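You operate a simulated robot arm through the tools that you are given. There is no shell and no other tool.

You are at the controls of a simulated two-armed robot. One attempt, no reset.

JOB
Wind the line in till its end stands at the 20 cm mark.
Fine: open the clutch and take the reel brake off first; brake on and clutch shut at the end.

It is judged by the outcome, as a careful person would: the job done as asked, and still so three seconds after it is handed in. It fails if anything else is knocked over, pushed out of place, dropped, spilled or broken.

ROBOT AND FRAMES
Two 7-joint arms with three-finger grippers on one trunk that stands fixed in place. Base frame: the origin is at the foot of the trunk, x ahead of it, y to its left, z up. Readings come in mm, rad, newtons and seconds.
The left shoulder is at [70, 146, 1112], the right one opposite. With the tool pointing down near the work surface each hand reaches from about 100 to 600 mm from the base axis, measured 20 degrees to its own side. Payload 2.2 kg a hand.
The tool frame of a hand sits at the grasp point between the pads (the TCP): z along the fingers, y along the line on which they close. The tips reach 28 mm beyond it. The gripper opens to 102 mm. The gripper's body begins 71 mm behind the TCP.
Orientation is that of the tool frame in the base frame, as [roll, pitch, yaw] about the fixed x, y, z axes, in that order (R = Rz(yaw) Ry(pitch) Rx(roll)). With the fingers straight down and closing along the base's y, the tool's x points along the base's -x, its y along +y and its z along -z.

CONTROLS
- The arms move only by the tool move_arm. It takes "left_deltas", "right_deltas" or both (then of equal length, played together; a hand with none holds still); each is a list of rows, each an object (a shift or turn left out is 0, a gripper value left out holds the last) with "travel": the shift along the tool's x, y, z in mm, a list of three; "rotation": the turn, a rotation vector about the tool's x, y, z in rad, a list of three; "jaw": the gripper command, from -1 (fully open) to 1 (shut), values between in proportion. In form: [{"travel": [x, y, z], "rotation": [rx, ry, rz], "jaw": jaw}, ...]. A call has 1 to 20 rows; each row shifts and turns the commanded pose from where the row before left it, along the tool's axes as they then stand. Each row takes 0.2 s and may step no farther than 50 mm and 0.15 rad from the row before; otherwise, or with a gripper value out of range, the whole call is refused. A pose out of reach is approached as far as the arm can. The call stops where the force on the tool passes 70 N (or 10 N more than at its start, if that is more) or the arm is blocked; 0.2 s more then pass. Each finger halts on what it meets, pressing with about 28 N; the grip force reading is that of the motor and also rises with nothing between the fingers. The clock runs only during rows and for 0.2 s after the last one: add rows that do not move to give the fingers time. It gives the time, the measured TCP pose, the force on the tool (base axes), the opening and the grip force at its end, in the units of the frame above (readings bear some noise), with the torque about the TCP (base axes, N m) and any sound that the robot's microphone picked up.
- Cameras (640 x 400 px; columns grow to the right, rows downward): "scene" is now at [129.5, -33.3, 1333.9]; the picture's right is [-0.39, -0.92, 0.00], its down [-0.59, 0.24, -0.77] and it looks along [0.71, -0.30, -0.63] (base axes); focal length 243 px, centre (320, 200). "left" rides on the left gripper at [72, 38, -86] in its tool frame; the picture's right is [-0.47, 0.89, 0.00], its down [-0.60, -0.32, -0.73] and it looks along [-0.65, -0.34, 0.68] (tool axes); focal length 256 px, centre (320, 200). "right" rides on the right gripper at [69, 44, -86] in its tool frame; the picture's right is [-0.53, 0.85, 0.00], its down [-0.58, -0.36, -0.73] and it looks along [-0.62, -0.39, 0.68] (tool axes); focal length 256 px, centre (320, 200). There is no depth. A picture from a camera that has moved, and an enlarged one, comes with that camera's place and axes in the base frame and with its lens.
- get_image(camera): a new picture of that camera. No time passes.
- slide_trunk(by): slides the trunk up (or, below 0, down) by that many mm; the arms and the scene camera ride with it, the base frame stays. It gives what a move gives, with no picture.
- pan_tilt(pan, tilt): turns the head with the scene camera to pan (to the left, within 1.501 rad either way) and tilt (down, from -0.506 to 1.204), counted from straight ahead of the robot. It gives what a move gives.
- zoom(camera, box): a new picture of the part [left, top, right, bottom] of that camera's present view, enlarged. No time passes.
- close_job(): hands the job in; it is judged then, once.

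Places have to be worked out from the pictures, the camera data and where the tool is seen. Open the grippers and draw the arms clear of the work before you hand the job in, unless the task says otherwise.

The tools are called after "Request:" by a JSON object that holds its "fn" and its "kwargs". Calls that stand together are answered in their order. move_arm: Moves the arms, as the interface text tells. Its arguments: {"type":"object","properties":{"left_deltas":{"type":"array"},"right_deltas":{"type":"array"}},"required":[]} The other tools are called the same way: slide_trunk (by) slides the trunk up or down; pan_tilt (pan, tilt) turns the head that bears the scene camera; get_image (camera) takes a picture; zoom (camera, box) takes an enlarged picture of a part of a camera's view; close_job () hands the job in.

At the start:

```text
t: 0.0
left_position: [476.7, 44.0, 1189.3]
left_tool_rot: [-3.142, 0.001, -3.141]
left_contact_force: [-0.1, 0.2, 0.1]
left_torque: [0.03, 0.0, -0.04]
left_width: 101.8
left_gripper_force: 0.1
right_position: [439.5, -381.0, 1117.4]
right_tool_rot: [3.141, 0.001, 3.14]
right_contact_force: [0.4, 1.0, 1.1]
right_torque: [0.0, 0.01, 0.0]
right_width: 101.9
right_gripper_force: 0.1
trunk travel left (down, up): [-650.0, 290.0]
head pan, tilt: [-0.396, 0.688]
```

scene: 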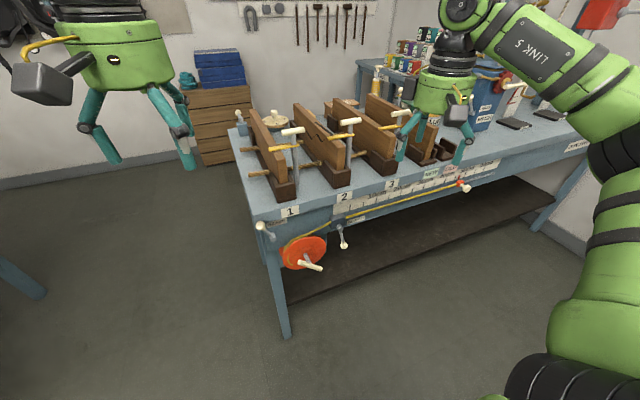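
right: 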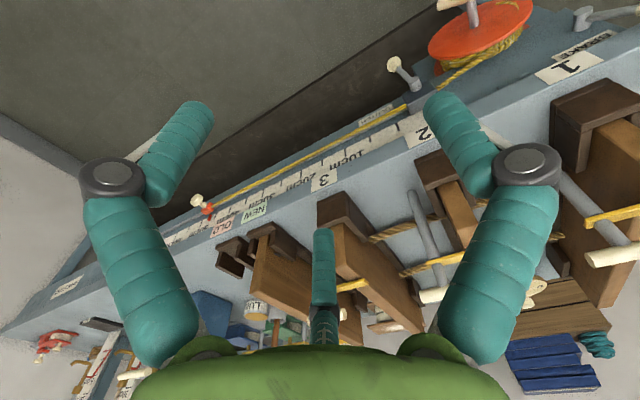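
left: 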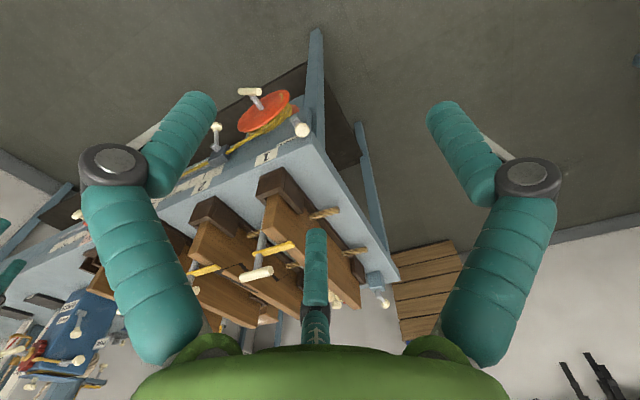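

I start by looking closely at the reel, its levers and the scale before moving anything.

Request:
{"fn": "zoom", "kwargs": {"camera": "scene", "box": [230, 180, 390, 280]}}

Request:
{"fn": "zoom", "kwargs": {"camera": "scene", "box": [370, 130, 530, 230]}}

Request:
{"fn": "zoom", "kwargs": {"camera": "right", "box": [360, 0, 640, 175]}}

Request:
{"fn": "zoom", "kwargs": {"camera": "right", "box": [150, 90, 440, 270]}}

Request:
{"fn": "zoom", "kwargs": {"camera": "left", "box": [150, 60, 350, 185]}}

```text
4.00 times, centred on (310, 230) of scene
camera zoom: at [129.5, -33.3, 1333.9], right [-0.39, -0.92, 0.0], down [-0.59, 0.24, -0.77], along [0.71, -0.3, -0.63], focal length 971 px, centre (360, 80)
```

zoom: 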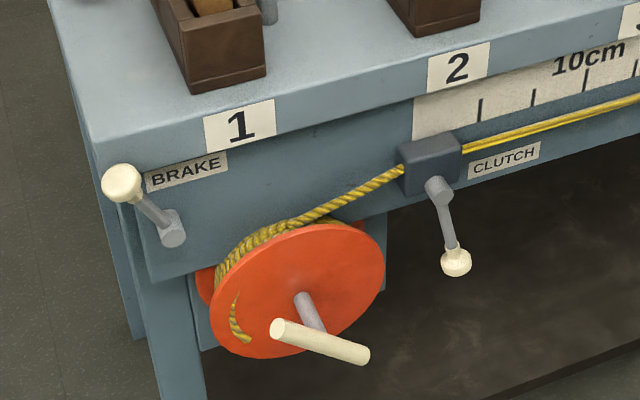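

```text
4.00 times, centred on (450, 180) of scene
camera zoom: at [129.5, -33.3, 1333.9], right [-0.39, -0.92, 0.0], down [-0.59, 0.24, -0.77], along [0.71, -0.3, -0.63], focal length 971 px, centre (-200, 280)
```

zoom: 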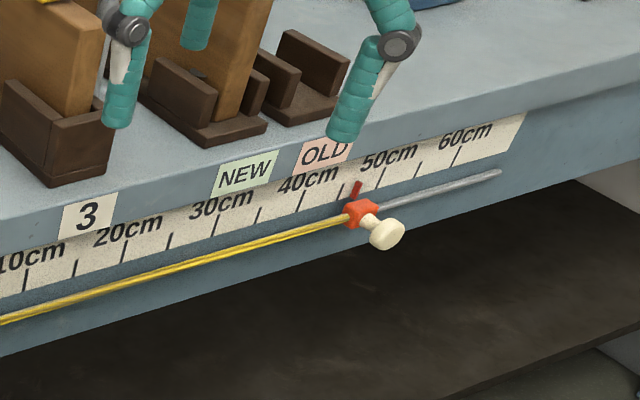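

```text
2.29 times, centred on (500, 88) of right
camera zoom: at [370.7, -336.9, 1203.8], right [0.53, 0.85, 0.0], down [0.58, -0.36, 0.73], along [0.62, -0.39, -0.68], focal length 585 px, centre (-91, 457)
```

zoom: 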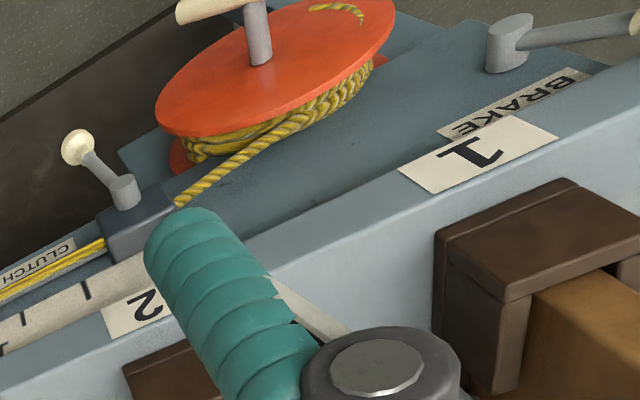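

```text
2.21 times, centred on (295, 180) of right
camera zoom: at [370.7, -336.9, 1203.8], right [0.53, 0.85, 0.0], down [0.58, -0.36, 0.73], along [0.62, -0.39, -0.68], focal length 565 px, centre (375, 244)
```

zoom: 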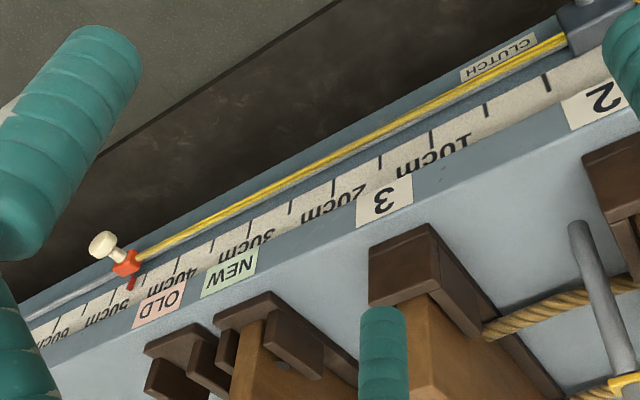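

```text
3.20 times, centred on (250, 122) of left
camera zoom: at [404.9, 82.0, 1277.2], right [0.46, 0.89, 0.0], down [0.6, -0.32, 0.73], along [0.65, -0.34, -0.68], focal length 819 px, centre (544, 448)
```

zoom: 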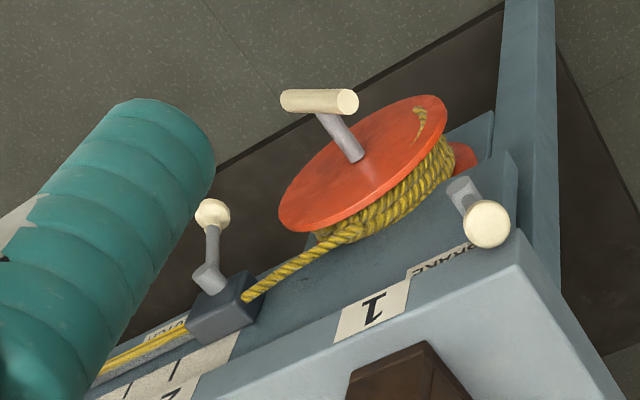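

The reel's T-bar works out at about (556, -180, 704) with its axle along x. The brake knob is near (611, -63, 870), the clutch knob near (588, -312, 701), and the line's end near (624, -820, 793). Both hands are well in front of the bench, so I lower the trunk to bring the shoulders and camera nearer this height.

Request:
{"fn": "slide_trunk", "kwargs": {"by": -300}}

```text
t: 3.0
left_position: [476.7, 43.3, 888.9]
left_tool_rot: [-3.141, 0.0, -3.14]
left_contact_force: [0.8, -0.5, -0.6]
left_torque: [0.0, -0.05, 0.05]
left_width: 101.9
left_gripper_force: 0.1
right_position: [439.4, -380.8, 817.3]
right_tool_rot: [-3.141, -0.001, 3.141]
right_contact_force: [-0.3, -0.8, 0.0]
right_torque: [-0.02, 0.03, 0.01]
right_width: 102.2
right_gripper_force: 0.1
trunk travel left (down, up): [-350.0, 590.0]
head pan, tilt: [-0.396, 0.688]
```

The trunk is down 300 mm with no contact. I tilt the head to look straight at the front of the bench.

Request:
{"fn": "pan_tilt", "kwargs": {"pan": -0.45, "tilt": 0.42}}

Request:
{"fn": "get_image", "kwargs": {"camera": "scene"}}

Request:
{"fn": "get_image", "kwargs": {"camera": "left"}}

Request:
{"fn": "get_image", "kwargs": {"camera": "right"}}

```text
t: 3.8
left_position: [476.4, 43.9, 888.3]
left_tool_rot: [-3.14, -0.001, -3.14]
left_contact_force: [0.2, 0.3, -0.3]
left_torque: [0.02, -0.01, -0.03]
left_width: 102.2
left_gripper_force: 0.1
right_position: [439.4, -380.7, 816.4]
right_tool_rot: [-3.141, -0.001, 3.141]
right_contact_force: [0.0, 0.2, -0.1]
right_torque: [-0.04, 0.01, -0.01]
right_width: 101.8
right_gripper_force: 0.0
trunk travel left (down, up): [-350.0, 590.0]
head pan, tilt: [-0.45, 0.421]
```

```text
taken
camera scene: at [133.9, -40.6, 1057.7], right [-0.44, -0.9, 0.0], down [-0.37, 0.18, -0.91], along [0.82, -0.4, -0.41], focal length 243 px, centre (320, 200)
```

scene: 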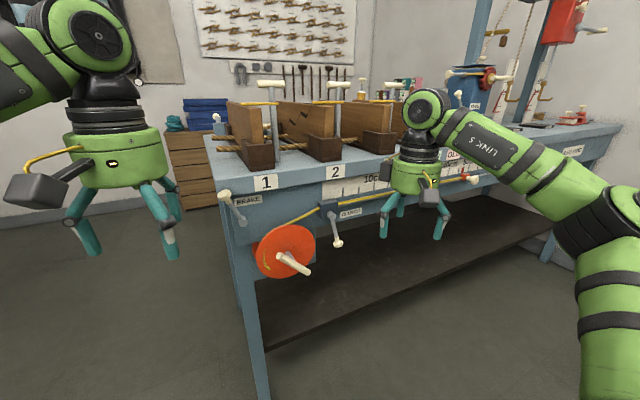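

```text
taken
camera left: at [404.9, 82.0, 977.2], right [0.46, 0.89, 0.0], down [0.6, -0.32, 0.73], along [0.65, -0.34, -0.68], focal length 256 px, centre (320, 200)
```

left: 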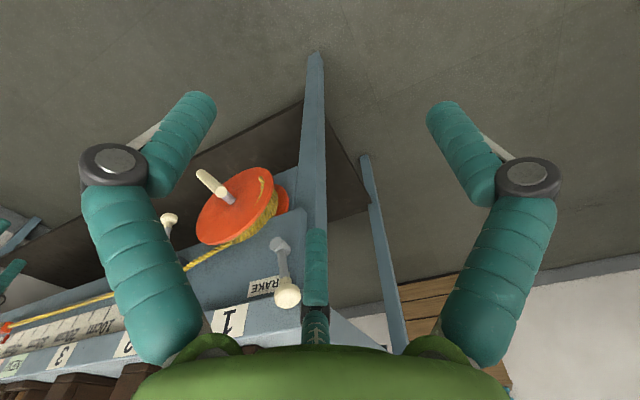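

```text
taken
camera right: at [370.7, -336.9, 903.8], right [0.53, 0.85, 0.0], down [0.58, -0.36, 0.73], along [0.62, -0.39, -0.68], focal length 256 px, centre (320, 200)
```

right: 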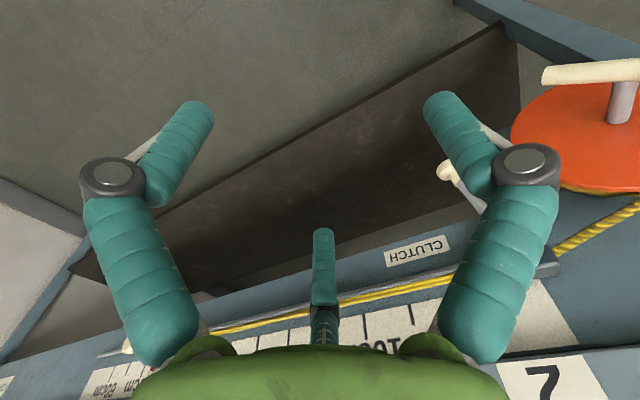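

The view is now more square on. I zoom in on the levers, the reel and the scale from here.

Request:
{"fn": "zoom", "kwargs": {"camera": "scene", "box": [200, 160, 360, 290]}}

Request:
{"fn": "zoom", "kwargs": {"camera": "scene", "box": [310, 130, 510, 255]}}

Request:
{"fn": "zoom", "kwargs": {"camera": "left", "box": [140, 150, 340, 340]}}

```text
3.08 times, centred on (280, 225) of scene
camera zoom: at [133.9, -40.6, 1057.7], right [-0.44, -0.9, 0.0], down [-0.37, 0.18, -0.91], along [0.82, -0.4, -0.41], focal length 747 px, centre (443, 123)
```

zoom: 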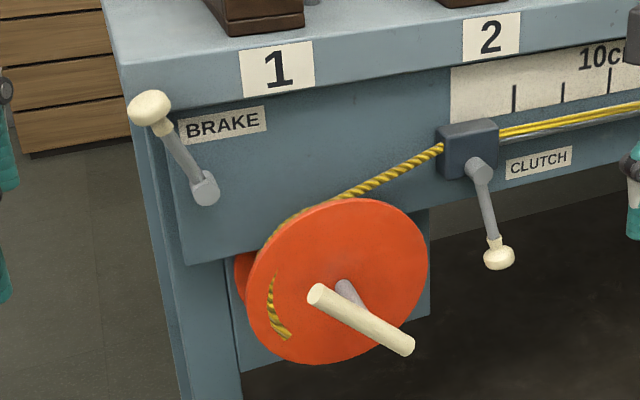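

```text
3.20 times, centred on (410, 192) of scene
camera zoom: at [133.9, -40.6, 1057.7], right [-0.44, -0.9, 0.0], down [-0.37, 0.18, -0.91], along [0.82, -0.4, -0.41], focal length 777 px, centre (32, 224)
```

zoom: 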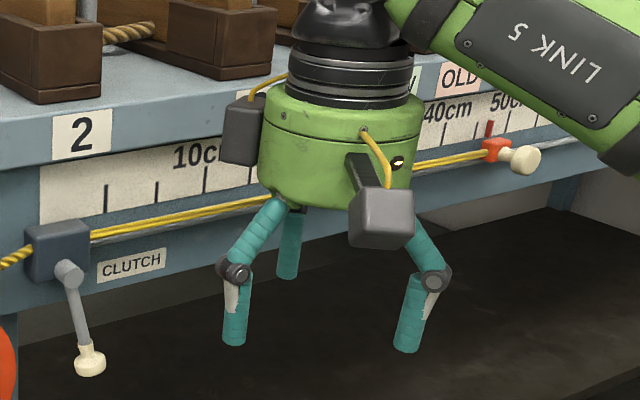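

```text
2.11 times, centred on (240, 245) of left
camera zoom: at [404.9, 82.0, 977.2], right [0.46, 0.89, 0.0], down [0.6, -0.32, 0.73], along [0.65, -0.34, -0.68], focal length 539 px, centre (488, 105)
```

zoom: 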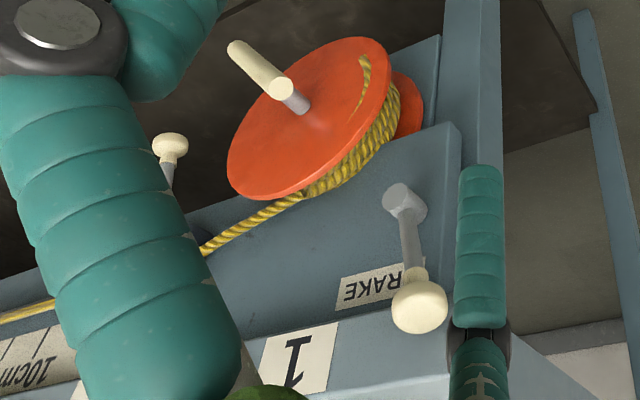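

The brake pivot is near (622, -91, 798) with its knob up and to the left. The clutch pivot is near (602, -298, 780) with its knob hanging down. I turn the right hand where it is, well clear, so its fingers point forward along +x.

Request:
{"fn": "move_arm", "kwargs": {"right_deltas": [{"rotation": [0, -0.1428, 0]}, {"rotation": [0, -0.1428, 0]}, {"rotation": [0, -0.1428, 0]}, {"rotation": [0, -0.1428, 0]}, {"rotation": [0, -0.1428, 0]}, {"rotation": [0, -0.1428, 0]}, {"rotation": [0, -0.1428, 0]}, {"rotation": [0, -0.1428, 0]}, {"rotation": [0, -0.1428, 0]}, {"rotation": [0, -0.1428, 0]}, {"rotation": [0, -0.1428, 0]}, {}]}}

Request:
{"fn": "get_image", "kwargs": {"camera": "scene"}}

Request:
{"fn": "get_image", "kwargs": {"camera": "right"}}

```text
t: 6.4
left_position: [477.3, 43.5, 888.6]
left_tool_rot: [-3.14, -0.001, -3.141]
left_contact_force: [-0.4, 0.9, -0.2]
left_torque: [0.0, 0.0, 0.02]
left_width: 102.0
left_gripper_force: 0.1
right_position: [441.7, -385.4, 819.0]
right_tool_rot: [-3.018, 1.56, -3.019]
right_contact_force: [0.0, -0.1, -0.4]
right_torque: [-0.01, 0.0, -0.04]
right_width: 102.1
right_gripper_force: 0.1
right hand out of reach, approached as far as the arm can: row 10, 11
trunk travel left (down, up): [-350.0, 590.0]
head pan, tilt: [-0.45, 0.421]
```

```text
taken
camera scene: at [133.7, -40.0, 1057.8], right [-0.44, -0.9, 0.0], down [-0.37, 0.18, -0.91], along [0.82, -0.4, -0.41], focal length 243 px, centre (320, 200)
```

scene: 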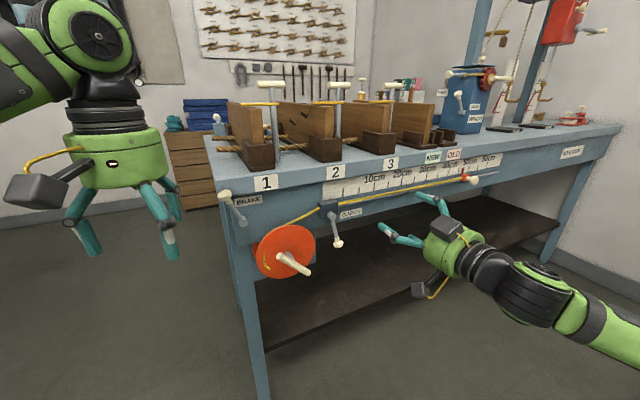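

```text
taken
camera right: at [357.0, -342.5, 750.6], right [0.01, 0.85, 0.53], down [-0.72, -0.36, 0.59], along [0.69, -0.39, 0.61], focal length 256 px, centre (320, 200)
```

right: 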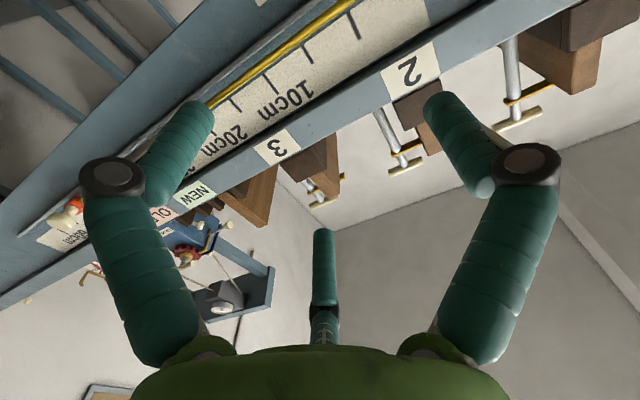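

The right hand points forward now, only slightly short of full turn. The scale is in clear view from the scene camera, so I zoom in on it to read where the end stands and how the marks are numbered.

Request:
{"fn": "zoom", "kwargs": {"camera": "scene", "box": [315, 145, 415, 215]}}

Request:
{"fn": "zoom", "kwargs": {"camera": "scene", "box": [400, 145, 510, 215]}}

Request:
{"fn": "zoom", "kwargs": {"camera": "right", "box": [20, 0, 440, 260]}}

```text
5.71 times, centred on (365, 180) of scene
camera zoom: at [133.7, -40.0, 1057.8], right [-0.44, -0.9, 0.0], down [-0.37, 0.18, -0.91], along [0.82, -0.4, -0.41], focal length 1388 px, centre (63, 314)
```

zoom: 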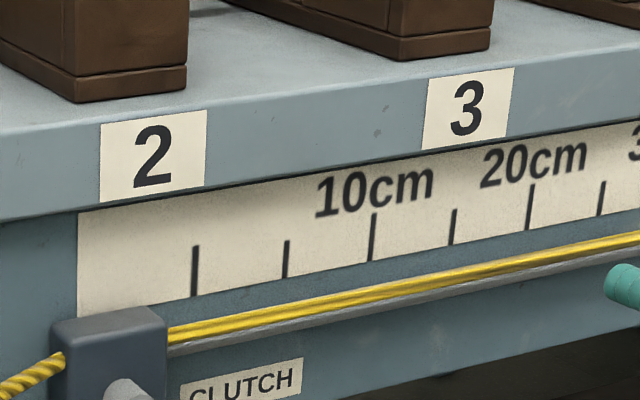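

```text
5.71 times, centred on (455, 180) of scene
camera zoom: at [133.7, -40.0, 1057.8], right [-0.44, -0.9, 0.0], down [-0.37, 0.18, -0.91], along [0.82, -0.4, -0.41], focal length 1388 px, centre (-451, 314)
```

zoom: 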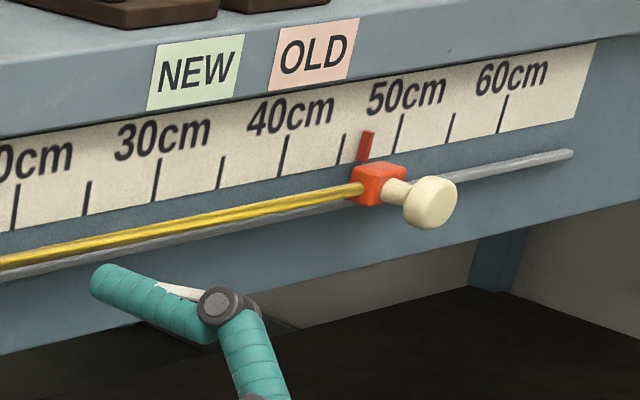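

```text
1.52 times, centred on (230, 130) of right
camera zoom: at [357.0, -342.5, 750.6], right [0.01, 0.85, 0.53], down [-0.72, -0.36, 0.59], along [0.69, -0.39, 0.61], focal length 390 px, centre (457, 307)
```

zoom: 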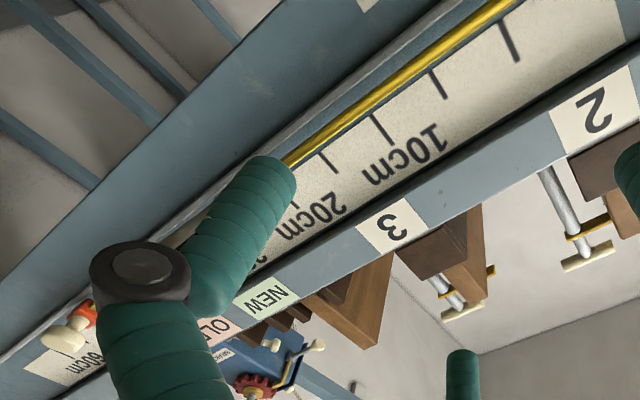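

The ticks are every 5 cm. Fitting them to the pictures gives a scale plane at x≈638, square to the base, with cm 0 at y≈-351 and the 20 cm mark at y≈-551; the end now stands near 46–47 cm. I bring the right hand in front of the clutch knob with the jaws part closed.

Request:
{"fn": "move_arm", "kwargs": {"right_deltas": [{"travel": [0, 0, 30], "jaw": 0.1}, {"travel": [30, 17, 25]}, {"travel": [30, 17, 25]}, {"travel": [30, 17, 10]}, {"travel": [29, 17, 0]}, {}]}}

Request:
{"fn": "get_image", "kwargs": {"camera": "scene"}}

Request:
{"fn": "get_image", "kwargs": {"camera": "right"}}

```text
t: 7.8
left_position: [478.0, 43.7, 887.5]
left_tool_rot: [-3.141, 0.001, -3.14]
left_contact_force: [-0.2, 0.7, -0.1]
left_torque: [-0.01, 0.0, 0.0]
left_width: 102.1
left_gripper_force: 0.0
right_position: [466.0, -376.6, 740.6]
right_tool_rot: [0.934, 1.57, 0.935]
right_contact_force: [0.5, 0.1, 0.0]
right_torque: [0.0, 0.01, 0.02]
right_width: 46.1
right_gripper_force: 0.0
right hand out of reach, approached as far as the arm can: row 2, 3, 4, 5
trunk travel left (down, up): [-350.0, 590.0]
head pan, tilt: [-0.45, 0.421]
```

```text
taken
camera scene: at [133.9, -40.5, 1057.8], right [-0.44, -0.9, 0.0], down [-0.37, 0.18, -0.91], along [0.82, -0.4, -0.41], focal length 243 px, centre (320, 200)
```

scene: 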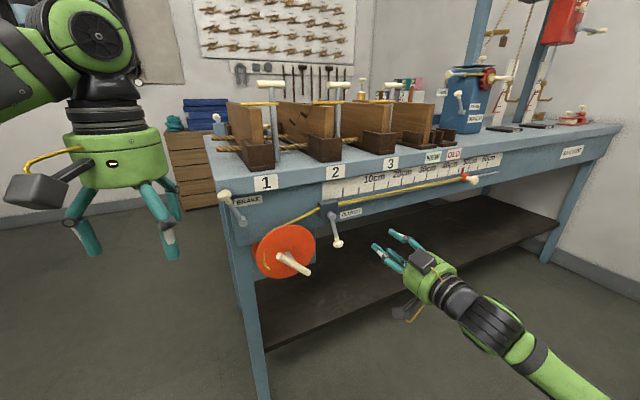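

```text
taken
camera right: at [381.0, -334.0, 673.0], right [0.0, 0.85, 0.53], down [-0.73, -0.37, 0.58], along [0.68, -0.39, 0.62], focal length 256 px, centre (320, 200)
```

right: 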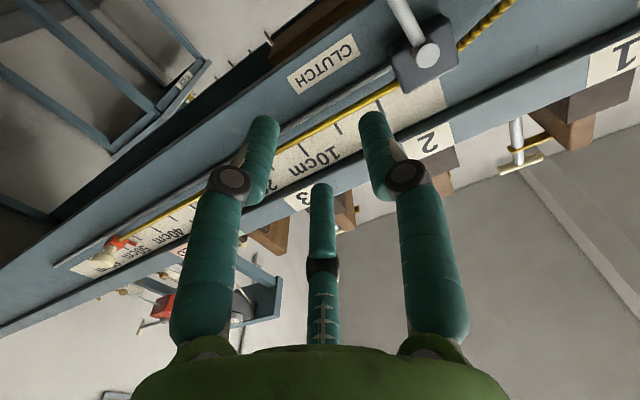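

The right arm can't quite get there with the shoulder at 812 mm. I lower the trunk another 120 mm so the forearm lies more level with the work; both hands are still clear in front of the bench.

Request:
{"fn": "slide_trunk", "kwargs": {"by": -120}}

Request:
{"fn": "get_image", "kwargs": {"camera": "scene"}}

```text
t: 9.3
left_position: [475.8, 43.7, 769.0]
left_tool_rot: [-3.141, 0.0, -3.14]
left_contact_force: [-0.4, -0.3, 0.3]
left_torque: [0.01, 0.03, 0.01]
left_width: 101.8
left_gripper_force: 0.1
right_position: [466.5, -378.8, 621.0]
right_tool_rot: [3.018, 1.571, 3.018]
right_contact_force: [0.0, -0.1, 1.1]
right_torque: [0.02, -0.01, -0.01]
right_width: 45.5
right_gripper_force: 0.0
trunk travel left (down, up): [-230.0, 710.0]
head pan, tilt: [-0.45, 0.421]
```

```text
taken
camera scene: at [133.7, -40.5, 937.8], right [-0.44, -0.9, 0.0], down [-0.37, 0.18, -0.91], along [0.82, -0.4, -0.41], focal length 243 px, centre (320, 200)
```

scene: 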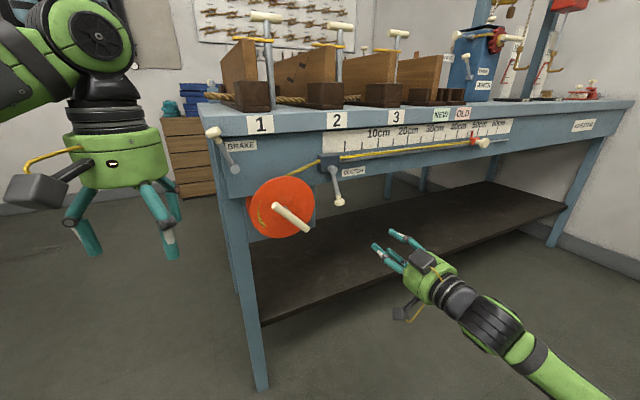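

I test a small up-and-forward move to see how the commanded pose relates to the measured one.

Request:
{"fn": "move_arm", "kwargs": {"right_deltas": [{"travel": [-20, 0, 0]}, {"travel": [-20, 0, 0]}, {}]}}

```text
t: 10.1
left_position: [476.2, 44.0, 769.0]
left_tool_rot: [-3.141, 0.0, -3.14]
left_contact_force: [1.2, -0.5, -0.5]
left_torque: [0.02, -0.01, -0.01]
left_width: 102.0
left_gripper_force: 0.1
right_position: [466.5, -376.8, 663.0]
right_tool_rot: [2.467, 1.569, 2.469]
right_contact_force: [0.2, 0.7, -0.4]
right_torque: [0.0, 0.02, -0.02]
right_width: 46.0
right_gripper_force: 0.1
trunk travel left (down, up): [-230.0, 710.0]
head pan, tilt: [-0.45, 0.421]
```

Commands now track the measured pose. I move in front of the clutch knob, to about (545, -313, 700).

Request:
{"fn": "move_arm", "kwargs": {"right_deltas": [{"travel": [-9.5, 16, 19]}, {"travel": [-9.5, 16, 19]}, {"travel": [-9.5, 16, 19]}, {"travel": [-9.5, 16, 19]}, {}]}}

Request:
{"fn": "get_image", "kwargs": {"camera": "scene"}}

Request:
{"fn": "get_image", "kwargs": {"camera": "right"}}

```text
t: 11.3
left_position: [475.9, 44.0, 769.2]
left_tool_rot: [-3.141, -0.001, -3.14]
left_contact_force: [-0.4, -0.4, -0.6]
left_torque: [0.0, 0.0, 0.01]
left_width: 101.9
left_gripper_force: 0.0
right_position: [514.9, -342.0, 726.1]
right_tool_rot: [2.965, 1.566, 2.971]
right_contact_force: [-0.8, 0.8, -0.3]
right_torque: [-0.02, 0.03, 0.02]
right_width: 45.8
right_gripper_force: 0.0
right hand out of reach, approached as far as the arm can: row 2, 3, 4
trunk travel left (down, up): [-230.0, 710.0]
head pan, tilt: [-0.45, 0.421]
```

```text
taken
camera scene: at [133.9, -40.6, 937.8], right [-0.44, -0.9, 0.0], down [-0.37, 0.18, -0.91], along [0.82, -0.4, -0.41], focal length 243 px, centre (320, 200)
```

scene: 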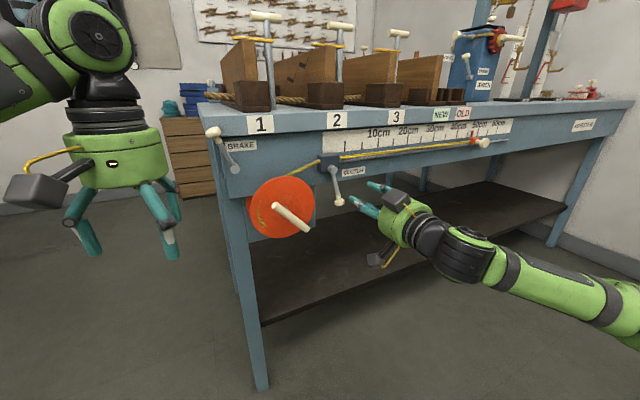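

```text
taken
camera right: at [428.4, -299.3, 658.1], right [0.0, 0.84, 0.54], down [-0.73, -0.37, 0.58], along [0.69, -0.39, 0.61], focal length 256 px, centre (320, 200)
```

right: 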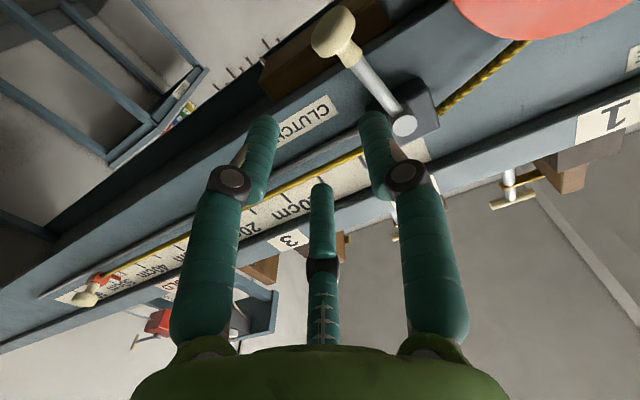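

The hand drifted up instead of moving left, so a joint limit is in play. I roll the hand about its own axis a little here, in free space, to find which joint it is.

Request:
{"fn": "move_arm", "kwargs": {"right_deltas": [{"travel": [0, 0, -15]}, {"rotation": [0, 0, 0.15]}, {"rotation": [0, 0, 0.15]}, {"rotation": [0, 0, 0.15]}, {"rotation": [0, 0, 0.15]}, {"rotation": [0, 0, 0.15]}, {}]}}

```text
t: 12.9
left_position: [476.1, 42.5, 769.5]
left_tool_rot: [3.141, 0.001, -3.139]
left_contact_force: [0.2, 0.3, -1.2]
left_torque: [0.01, 0.0, 0.03]
left_width: 102.1
left_gripper_force: 0.2
right_position: [499.6, -341.4, 727.5]
right_tool_rot: [1.573, 0.818, 1.575]
right_contact_force: [-0.6, -0.4, 0.1]
right_torque: [0.0, 0.03, 0.02]
right_width: 46.3
right_gripper_force: 0.1
trunk travel left (down, up): [-230.0, 710.0]
head pan, tilt: [-0.45, 0.421]
```

Rolling that way is fine. From this rolled pose I retry the shift left and down to the clutch knob's line.

Request:
{"fn": "move_arm", "kwargs": {"right_deltas": [{"travel": [13.3, 0.7, 0]}, {"travel": [13.3, 0.7, 0]}, {"travel": [13.3, 0.7, 0]}, {}]}}

```text
t: 13.9
left_position: [476.0, 45.2, 769.1]
left_tool_rot: [3.142, 0.0, -3.14]
left_contact_force: [0.1, 0.7, -0.3]
left_torque: [0.01, 0.04, 0.03]
left_width: 102.1
left_gripper_force: 0.0
right_position: [486.9, -330.0, 714.5]
right_tool_rot: [1.576, 0.822, 1.576]
right_contact_force: [-0.1, -0.1, 0.8]
right_torque: [0.01, 0.01, -0.01]
right_width: 45.6
right_gripper_force: 0.1
right hand out of reach, approached as far as the arm can: row 1, 2, 3
trunk travel left (down, up): [-230.0, 710.0]
head pan, tilt: [-0.45, 0.421]
```

It is still limited, so it isn't the last joint; the wrist bend is the likely cause. I yaw the tool to the left, nearer the forearm's direction, and check whether that frees it.

Request:
{"fn": "move_arm", "kwargs": {"right_deltas": [{"rotation": [-0.109, 0.102, 0]}, {"rotation": [-0.109, 0.102, 0]}, {"rotation": [-0.109, 0.102, 0]}, {"rotation": [-0.109, 0.102, 0]}, {}]}}

Request:
{"fn": "get_image", "kwargs": {"camera": "scene"}}

```text
t: 15.1
left_position: [478.5, 42.9, 768.0]
left_tool_rot: [3.141, -0.003, -3.14]
left_contact_force: [0.0, -1.4, 0.6]
left_torque: [0.03, -0.01, -0.03]
left_width: 102.3
left_gripper_force: 0.1
right_position: [483.8, -331.7, 725.5]
right_tool_rot: [1.534, 0.833, 2.145]
right_contact_force: [2.1, -1.2, -12.9]
right_torque: [0.66, -0.95, 0.13]
right_width: 46.0
right_gripper_force: 0.0
right hand out of reach, approached as far as the arm can: row 3
trunk travel left (down, up): [-230.0, 710.0]
head pan, tilt: [-0.45, 0.421]
```

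```text
taken
camera scene: at [135.2, -41.4, 937.4], right [-0.44, -0.9, 0.0], down [-0.37, 0.18, -0.91], along [0.82, -0.4, -0.41], focal length 243 px, centre (320, 200)
```

scene: 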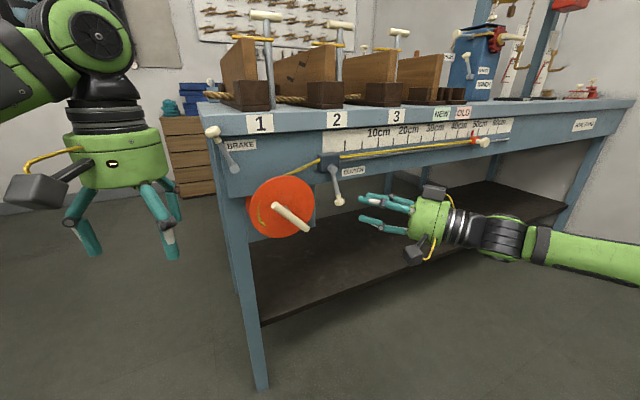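

There is a 13 N reading on the tool and the trunk shifted slightly, which could be dynamic or a contact. I hold still one row to see whether it persists, and look again.

Request:
{"fn": "move_arm", "kwargs": {"right_deltas": [{}, {}]}}

Request:
{"fn": "get_image", "kwargs": {"camera": "scene"}}

Request:
{"fn": "get_image", "kwargs": {"camera": "right"}}

```text
t: 15.7
left_position: [478.2, 43.4, 768.8]
left_tool_rot: [3.141, -0.001, -3.141]
left_contact_force: [-0.5, -0.4, 0.0]
left_torque: [0.02, 0.01, -0.04]
left_width: 102.2
left_gripper_force: 0.0
right_position: [484.2, -329.8, 712.5]
right_tool_rot: [1.575, 0.82, 2.171]
right_contact_force: [0.0, 0.1, 0.4]
right_torque: [-0.01, -0.01, -0.04]
right_width: 45.8
right_gripper_force: 0.0
trunk travel left (down, up): [-230.0, 710.0]
head pan, tilt: [-0.45, 0.421]
```

```text
taken
camera scene: at [133.7, -40.4, 937.8], right [-0.44, -0.9, 0.0], down [-0.37, 0.18, -0.91], along [0.82, -0.4, -0.41], focal length 243 px, centre (320, 200)
```

scene: 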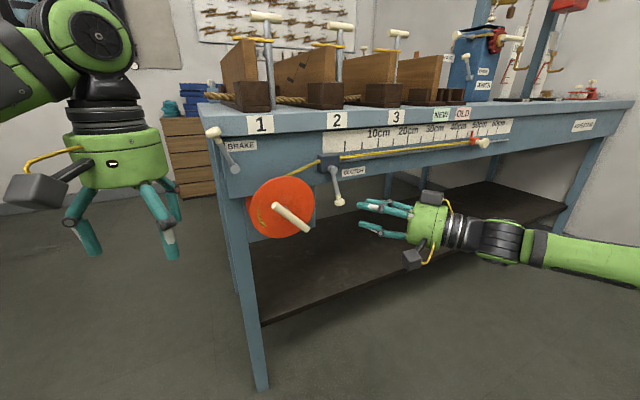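

```text
taken
camera right: at [369.6, -314.8, 692.7], right [-0.14, 0.21, 0.97], down [-0.23, -0.96, 0.17], along [0.96, -0.2, 0.18], focal length 256 px, centre (320, 200)
```

right: 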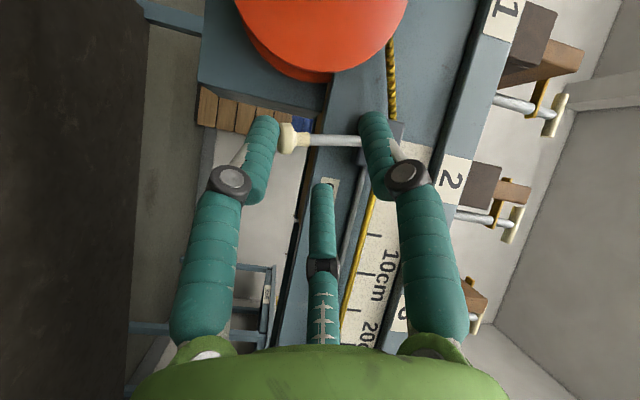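

That reading was only the arm swinging through and has settled to zero. The hand now points forward-left and sits freely in reach. I unroll it so the jaws close horizontally and line it up with the clutch lever's shaft, just above the knob.

Request:
{"fn": "move_arm", "kwargs": {"right_deltas": [{"rotation": [0, 0, -0.15]}, {"rotation": [0, 0, -0.15]}, {"rotation": [0, 0, -0.15]}, {"rotation": [0, 0, -0.15]}, {"rotation": [0, 0, -0.15]}, {"travel": [-4, -14, 0]}, {"travel": [-4, -14, 0]}, {"travel": [0, -14, 0]}, {}]}}

Request:
{"fn": "get_image", "kwargs": {"camera": "scene"}}

Request:
{"fn": "get_image", "kwargs": {"camera": "right"}}

```text
t: 17.7
left_position: [477.5, 43.4, 770.5]
left_tool_rot: [3.141, 0.0, -3.141]
left_contact_force: [-0.4, 1.1, 0.0]
left_torque: [-0.01, 0.03, 0.0]
left_width: 101.9
left_gripper_force: 0.0
right_position: [509.2, -367.6, 721.4]
right_tool_rot: [2.699, 1.568, -2.982]
right_contact_force: [-0.2, 0.2, 0.0]
right_torque: [0.04, -0.01, 0.01]
right_width: 46.1
right_gripper_force: 0.2
trunk travel left (down, up): [-230.0, 710.0]
head pan, tilt: [-0.45, 0.421]
```

```text
taken
camera scene: at [133.9, -40.6, 937.8], right [-0.44, -0.9, 0.0], down [-0.37, 0.18, -0.91], along [0.82, -0.4, -0.41], focal length 243 px, centre (320, 200)
```

scene: 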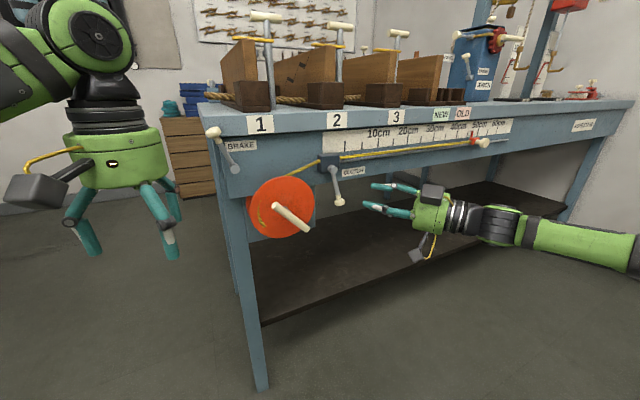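

```text
taken
camera right: at [414.5, -379.4, 653.0], right [-0.47, 0.7, 0.54], down [-0.4, -0.71, 0.58], along [0.79, 0.06, 0.62], focal length 256 px, centre (320, 200)
```

right: 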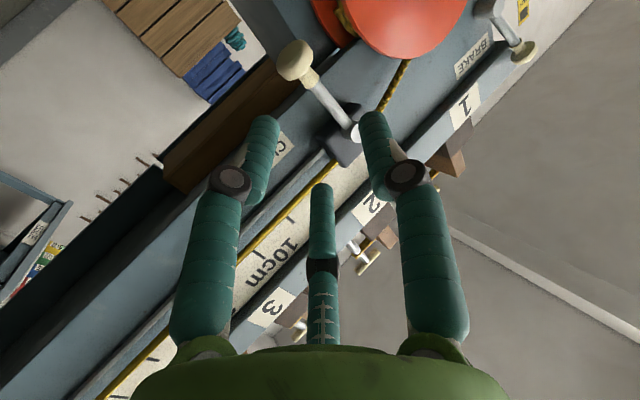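

The lever's shaft is about 102 mm straight ahead of the hand and centred between the fingers. I advance 92 mm to straddle it without touching.

Request:
{"fn": "move_arm", "kwargs": {"right_deltas": [{"travel": [0, 0, 23]}, {"travel": [0, 1, 23]}, {"travel": [0, 0, 23]}, {"travel": [0, 0, 23]}, {}]}}

Request:
{"fn": "get_image", "kwargs": {"camera": "scene"}}

Request:
{"fn": "get_image", "kwargs": {"camera": "right"}}

```text
t: 18.9
left_position: [477.7, 39.9, 770.1]
left_tool_rot: [3.134, -0.003, -3.14]
left_contact_force: [-0.1, -0.1, 0.5]
left_torque: [0.0, 0.03, 0.03]
left_width: 102.1
left_gripper_force: 0.1
right_position: [589.0, -325.5, 717.7]
right_tool_rot: [2.091, 1.565, 2.658]
right_contact_force: [8.7, -41.7, 3.1]
right_torque: [-0.74, -0.2, -0.45]
right_width: 67.1
right_gripper_force: 10.2
trunk travel left (down, up): [-230.0, 710.0]
head pan, tilt: [-0.45, 0.421]
```

```text
taken
camera scene: at [134.6, -45.2, 937.4], right [-0.44, -0.9, 0.0], down [-0.37, 0.18, -0.91], along [0.82, -0.4, -0.41], focal length 243 px, centre (320, 200)
```

scene: 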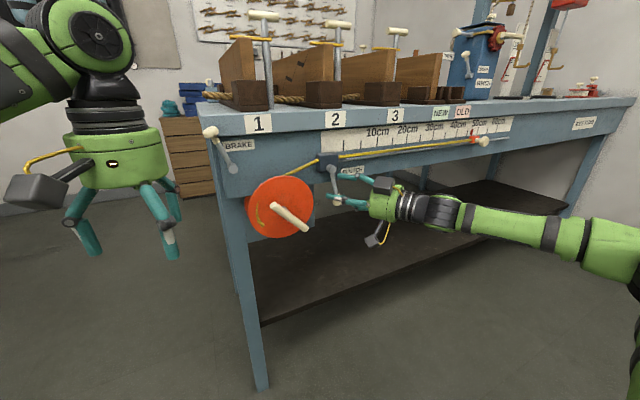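

```text
taken
camera right: at [493.7, -336.2, 649.6], right [-0.45, 0.71, 0.54], down [-0.42, -0.7, 0.58], along [0.79, 0.04, 0.61], focal length 256 px, centre (320, 200)
```

right: 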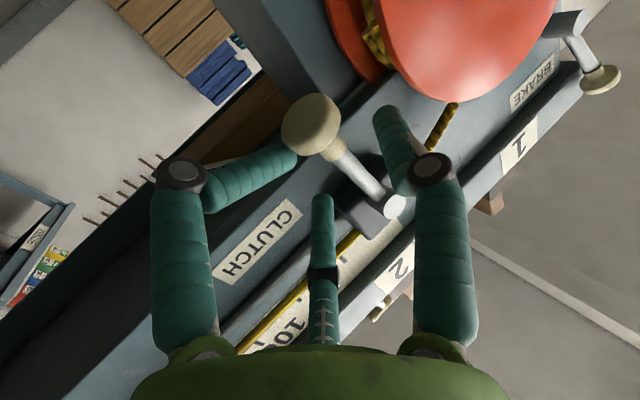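

The right-hand finger met the lever's side and was pushed open (42 N toward -y), so the lever won't go left and is probably at its left stop. I ease the hand to the right to take the load off.

Request:
{"fn": "move_arm", "kwargs": {"right_deltas": [{"travel": [0, -6, 0], "jaw": -0.1}, {"travel": [0, -6, 0]}, {}]}}

Request:
{"fn": "get_image", "kwargs": {"camera": "right"}}

Request:
{"fn": "zoom", "kwargs": {"camera": "scene", "box": [300, 140, 440, 250]}}

```text
t: 19.7
left_position: [477.7, 42.6, 768.8]
left_tool_rot: [3.139, -0.002, -3.14]
left_contact_force: [0.0, 0.1, -0.4]
left_torque: [-0.01, 0.01, -0.01]
left_width: 102.1
left_gripper_force: 0.0
right_position: [592.1, -323.6, 720.4]
right_tool_rot: [2.427, 1.569, 3.029]
right_contact_force: [5.9, -10.0, 2.2]
right_torque: [-0.15, -0.2, -0.31]
right_width: 64.2
right_gripper_force: 1.7
trunk travel left (down, up): [-230.0, 710.0]
head pan, tilt: [-0.45, 0.421]
```

```text
taken
camera right: at [496.2, -336.6, 651.2], right [-0.48, 0.7, 0.54], down [-0.4, -0.71, 0.58], along [0.78, 0.06, 0.62], focal length 256 px, centre (320, 200)
```

right: 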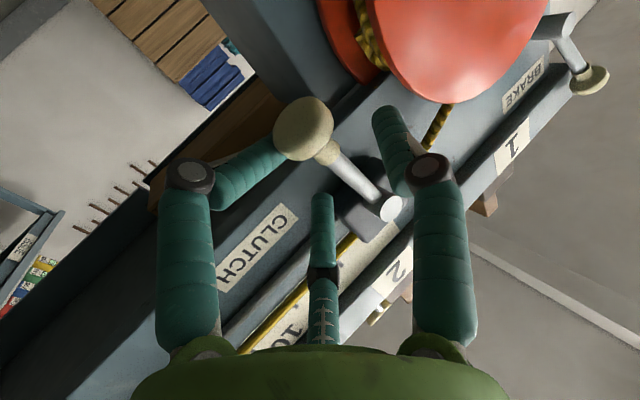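

```text
3.64 times, centred on (370, 195) of scene
camera zoom: at [134.2, -41.7, 937.6], right [-0.44, -0.9, 0.0], down [-0.37, 0.18, -0.91], along [0.82, -0.4, -0.41], focal length 883 px, centre (138, 218)
```

zoom: 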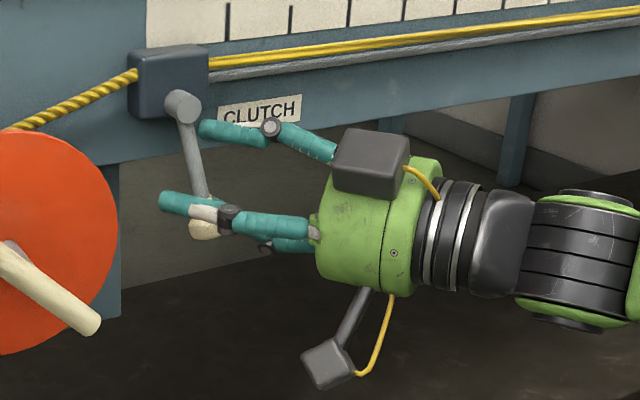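

My fit puts the lever still in place, near knob (590, -314, 694), but the outer fingertip reaches x≈636. It was probably pressing on the bench apron, whose bottom edge is near z≈725. I back straight out and check that nothing moved.

Request:
{"fn": "move_arm", "kwargs": {"right_deltas": [{"travel": [0, 0, -20]}, {"travel": [0, 0, -25]}, {"travel": [0, 0, -25], "jaw": 0.1}, {"travel": [0, 0, -10]}, {}]}}

Request:
{"fn": "get_image", "kwargs": {"camera": "right"}}

Request:
{"fn": "zoom", "kwargs": {"camera": "scene", "box": [230, 100, 440, 240]}}

```text
t: 20.9
left_position: [477.1, 43.1, 768.8]
left_tool_rot: [-3.141, -0.001, -3.141]
left_contact_force: [0.7, 0.2, -0.9]
left_torque: [-0.04, 0.03, -0.01]
left_width: 101.8
left_gripper_force: 0.1
right_position: [524.0, -368.7, 720.9]
right_tool_rot: [2.233, 1.57, 2.833]
right_contact_force: [-0.4, 0.0, -1.0]
right_torque: [0.03, 0.02, 0.02]
right_width: 46.0
right_gripper_force: 0.0
trunk travel left (down, up): [-230.0, 710.0]
head pan, tilt: [-0.45, 0.421]
```

```text
taken
camera right: at [428.5, -381.0, 653.3], right [-0.48, 0.7, 0.54], down [-0.4, -0.71, 0.58], along [0.79, 0.06, 0.62], focal length 256 px, centre (320, 200)
```

right: 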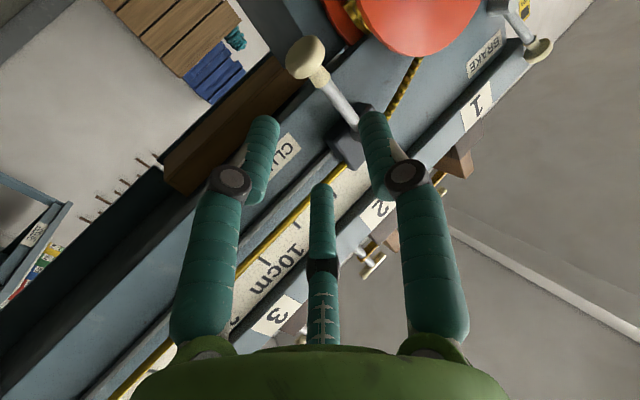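

```text
2.86 times, centred on (335, 170) of scene
camera zoom: at [133.8, -40.6, 937.8], right [-0.44, -0.9, 0.0], down [-0.37, 0.18, -0.91], along [0.82, -0.4, -0.41], focal length 694 px, centre (277, 286)
```

zoom: 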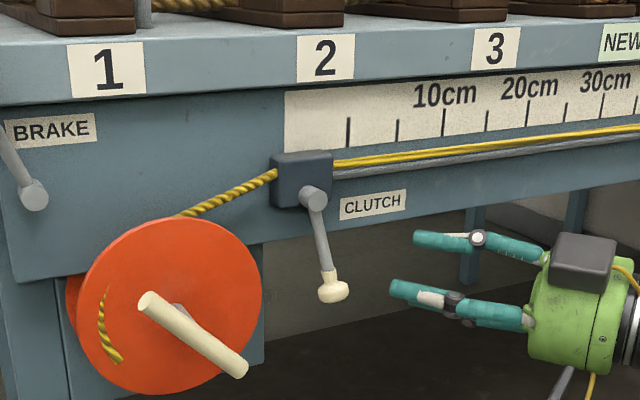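

The lever, reel and line look untouched. I go in lower, at the knob's own height (z≈697), which is below the apron's edge, with the jaws a bit wider.

Request:
{"fn": "move_arm", "kwargs": {"right_deltas": [{"travel": [12, 4, 0], "jaw": -0.2}, {"travel": [12, 4.4, 0]}, {"travel": [0, 0, 20]}, {"travel": [0, 0, 20]}, {"travel": [0, 0, 20]}, {"travel": [0, 0, 18]}, {}]}}

Request:
{"fn": "get_image", "kwargs": {"camera": "right"}}

Request:
{"fn": "zoom", "kwargs": {"camera": "scene", "box": [270, 120, 440, 240]}}

```text
t: 22.5
left_position: [476.7, 43.2, 769.1]
left_tool_rot: [3.14, -0.002, 3.142]
left_contact_force: [-0.1, -0.3, -0.4]
left_torque: [-0.02, 0.02, 0.0]
left_width: 101.9
left_gripper_force: 0.0
right_position: [585.4, -319.1, 696.7]
right_tool_rot: [2.332, 1.568, 2.929]
right_contact_force: [0.8, 0.2, -1.0]
right_torque: [0.01, 0.0, 0.01]
right_width: 61.3
right_gripper_force: 0.0
trunk travel left (down, up): [-230.0, 710.0]
head pan, tilt: [-0.45, 0.421]
```

```text
taken
camera right: at [489.4, -331.7, 627.8], right [-0.47, 0.7, 0.54], down [-0.4, -0.71, 0.58], along [0.79, 0.06, 0.62], focal length 256 px, centre (320, 200)
```

right: 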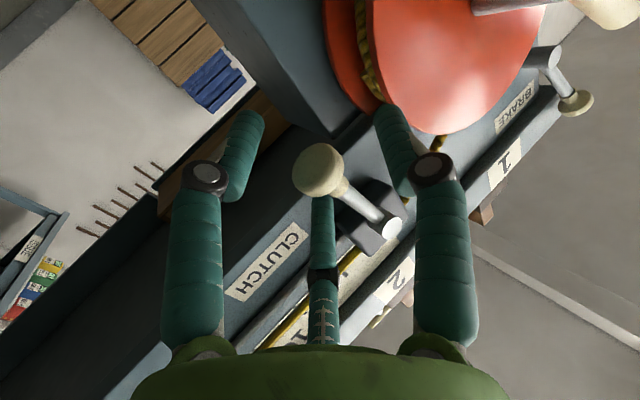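

```text
3.33 times, centred on (355, 180) of scene
camera zoom: at [134.1, -40.7, 937.7], right [-0.44, -0.9, 0.0], down [-0.37, 0.18, -0.91], along [0.82, -0.4, -0.41], focal length 809 px, centre (203, 267)
```

zoom: 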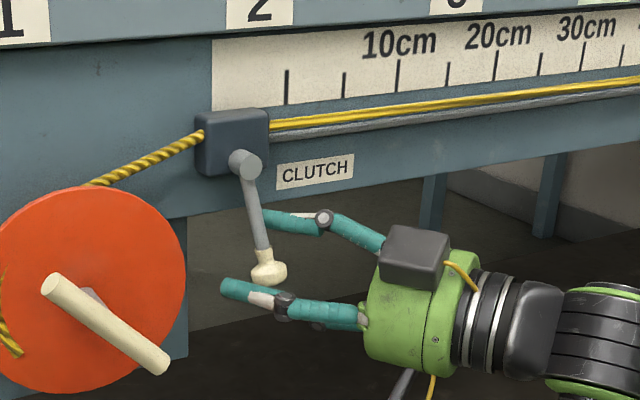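

Nothing is touching and the knob sits between the fingers. I close to about 26 mm around it, then ease it to the right along its arc in small steps and watch the force.

Request:
{"fn": "move_arm", "kwargs": {"right_deltas": [{"jaw": 0.49}, {}, {"travel": [0, -4.1, -2.8]}, {"travel": [-1, -4.1, -2.8]}, {}]}}

Request:
{"fn": "get_image", "kwargs": {"camera": "right"}}

```text
t: 23.7
left_position: [476.5, 44.1, 769.3]
left_tool_rot: [3.142, -0.001, -3.139]
left_contact_force: [-0.7, 0.0, 0.0]
left_torque: [-0.06, -0.01, 0.02]
left_width: 102.0
left_gripper_force: 0.0
right_position: [584.0, -329.1, 697.8]
right_tool_rot: [2.548, 1.569, -3.138]
right_contact_force: [-1.4, 1.2, -0.6]
right_torque: [-0.02, 0.0, 0.07]
right_width: 27.0
right_gripper_force: 1.0
trunk travel left (down, up): [-230.0, 710.0]
head pan, tilt: [-0.45, 0.421]
```

```text
taken
camera right: at [488.9, -340.6, 629.3], right [-0.48, 0.7, 0.54], down [-0.4, -0.71, 0.58], along [0.78, 0.06, 0.62], focal length 256 px, centre (320, 200)
```

right: 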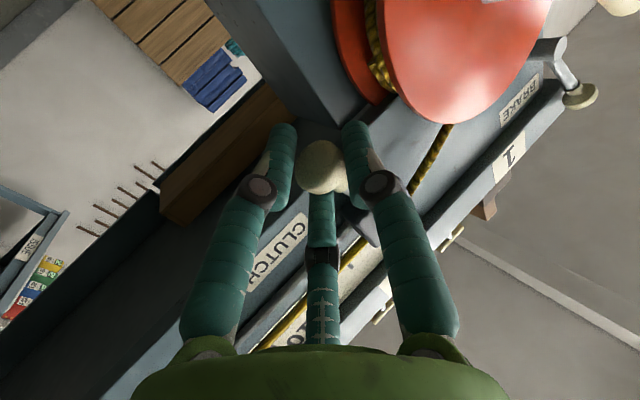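

The left finger just touches the knob with almost no force. I carry on to the right along the arc.

Request:
{"fn": "move_arm", "kwargs": {"right_deltas": [{"travel": [-1, -4.1, -2.8]}, {"travel": [-1.2, -4.1, -2.8]}, {"travel": [-1.5, -4.1, -2.8]}, {}]}}

Request:
{"fn": "zoom", "kwargs": {"camera": "scene", "box": [270, 120, 440, 240]}}

```text
t: 24.7
left_position: [476.9, 42.4, 768.9]
left_tool_rot: [-3.14, 0.0, -3.139]
left_contact_force: [-0.9, 0.2, 0.9]
left_torque: [0.0, 0.01, -0.03]
left_width: 102.1
left_gripper_force: 0.1
right_position: [584.0, -343.3, 701.8]
right_tool_rot: [3.02, 1.57, -2.663]
right_contact_force: [0.0, 0.8, 1.2]
right_torque: [0.02, 0.02, 0.0]
right_width: 27.1
right_gripper_force: 1.1
trunk travel left (down, up): [-230.0, 710.0]
head pan, tilt: [-0.45, 0.421]
```

```text
3.33 times, centred on (355, 180) of scene
camera zoom: at [133.7, -40.2, 937.8], right [-0.44, -0.9, 0.0], down [-0.37, 0.18, -0.91], along [0.82, -0.4, -0.41], focal length 809 px, centre (203, 267)
```

zoom: 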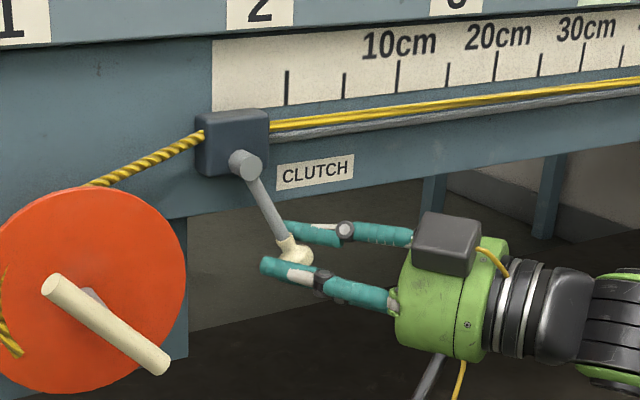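

The lever swings right with almost no resistance, so that is its free direction. I keep following the arc up and to the right, drawing back slightly so the fingertips stay clear of the apron.

Request:
{"fn": "move_arm", "kwargs": {"right_deltas": [{"travel": [-3.2, -5.5, -6.3]}, {"travel": [-3.8, -5.3, -6.1]}, {"travel": [-4.3, -5.0, -5.4], "rotation": [0, 0, -0.08]}, {}]}}

Request:
{"fn": "zoom", "kwargs": {"camera": "scene", "box": [270, 120, 440, 240]}}

Request:
{"fn": "get_image", "kwargs": {"camera": "right"}}

```text
t: 25.7
left_position: [475.7, 45.6, 770.2]
left_tool_rot: [-3.14, 0.0, -3.141]
left_contact_force: [0.7, -0.2, 0.3]
left_torque: [-0.02, 0.02, 0.04]
left_width: 102.2
left_gripper_force: 0.1
right_position: [578.0, -366.2, 715.0]
right_tool_rot: [-1.575, 1.485, -0.976]
right_contact_force: [-0.8, 2.4, 3.7]
right_torque: [-0.04, 0.06, -0.26]
right_width: 28.3
right_gripper_force: 1.6
trunk travel left (down, up): [-230.0, 710.0]
head pan, tilt: [-0.45, 0.421]
```

```text
3.33 times, centred on (355, 180) of scene
camera zoom: at [132.6, -39.0, 938.2], right [-0.44, -0.9, 0.0], down [-0.37, 0.18, -0.91], along [0.82, -0.4, -0.41], focal length 809 px, centre (203, 267)
```

zoom: 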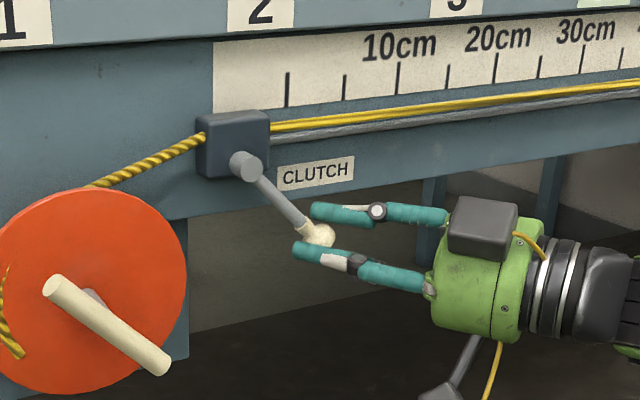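

```text
taken
camera right: at [485.9, -382.9, 642.9], right [-0.5, 0.73, 0.46], down [-0.43, -0.67, 0.61], along [0.75, 0.11, 0.65], focal length 256 px, centre (320, 200)
```

right: 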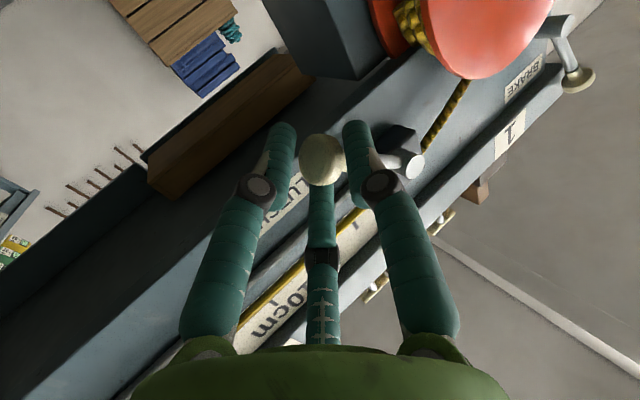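

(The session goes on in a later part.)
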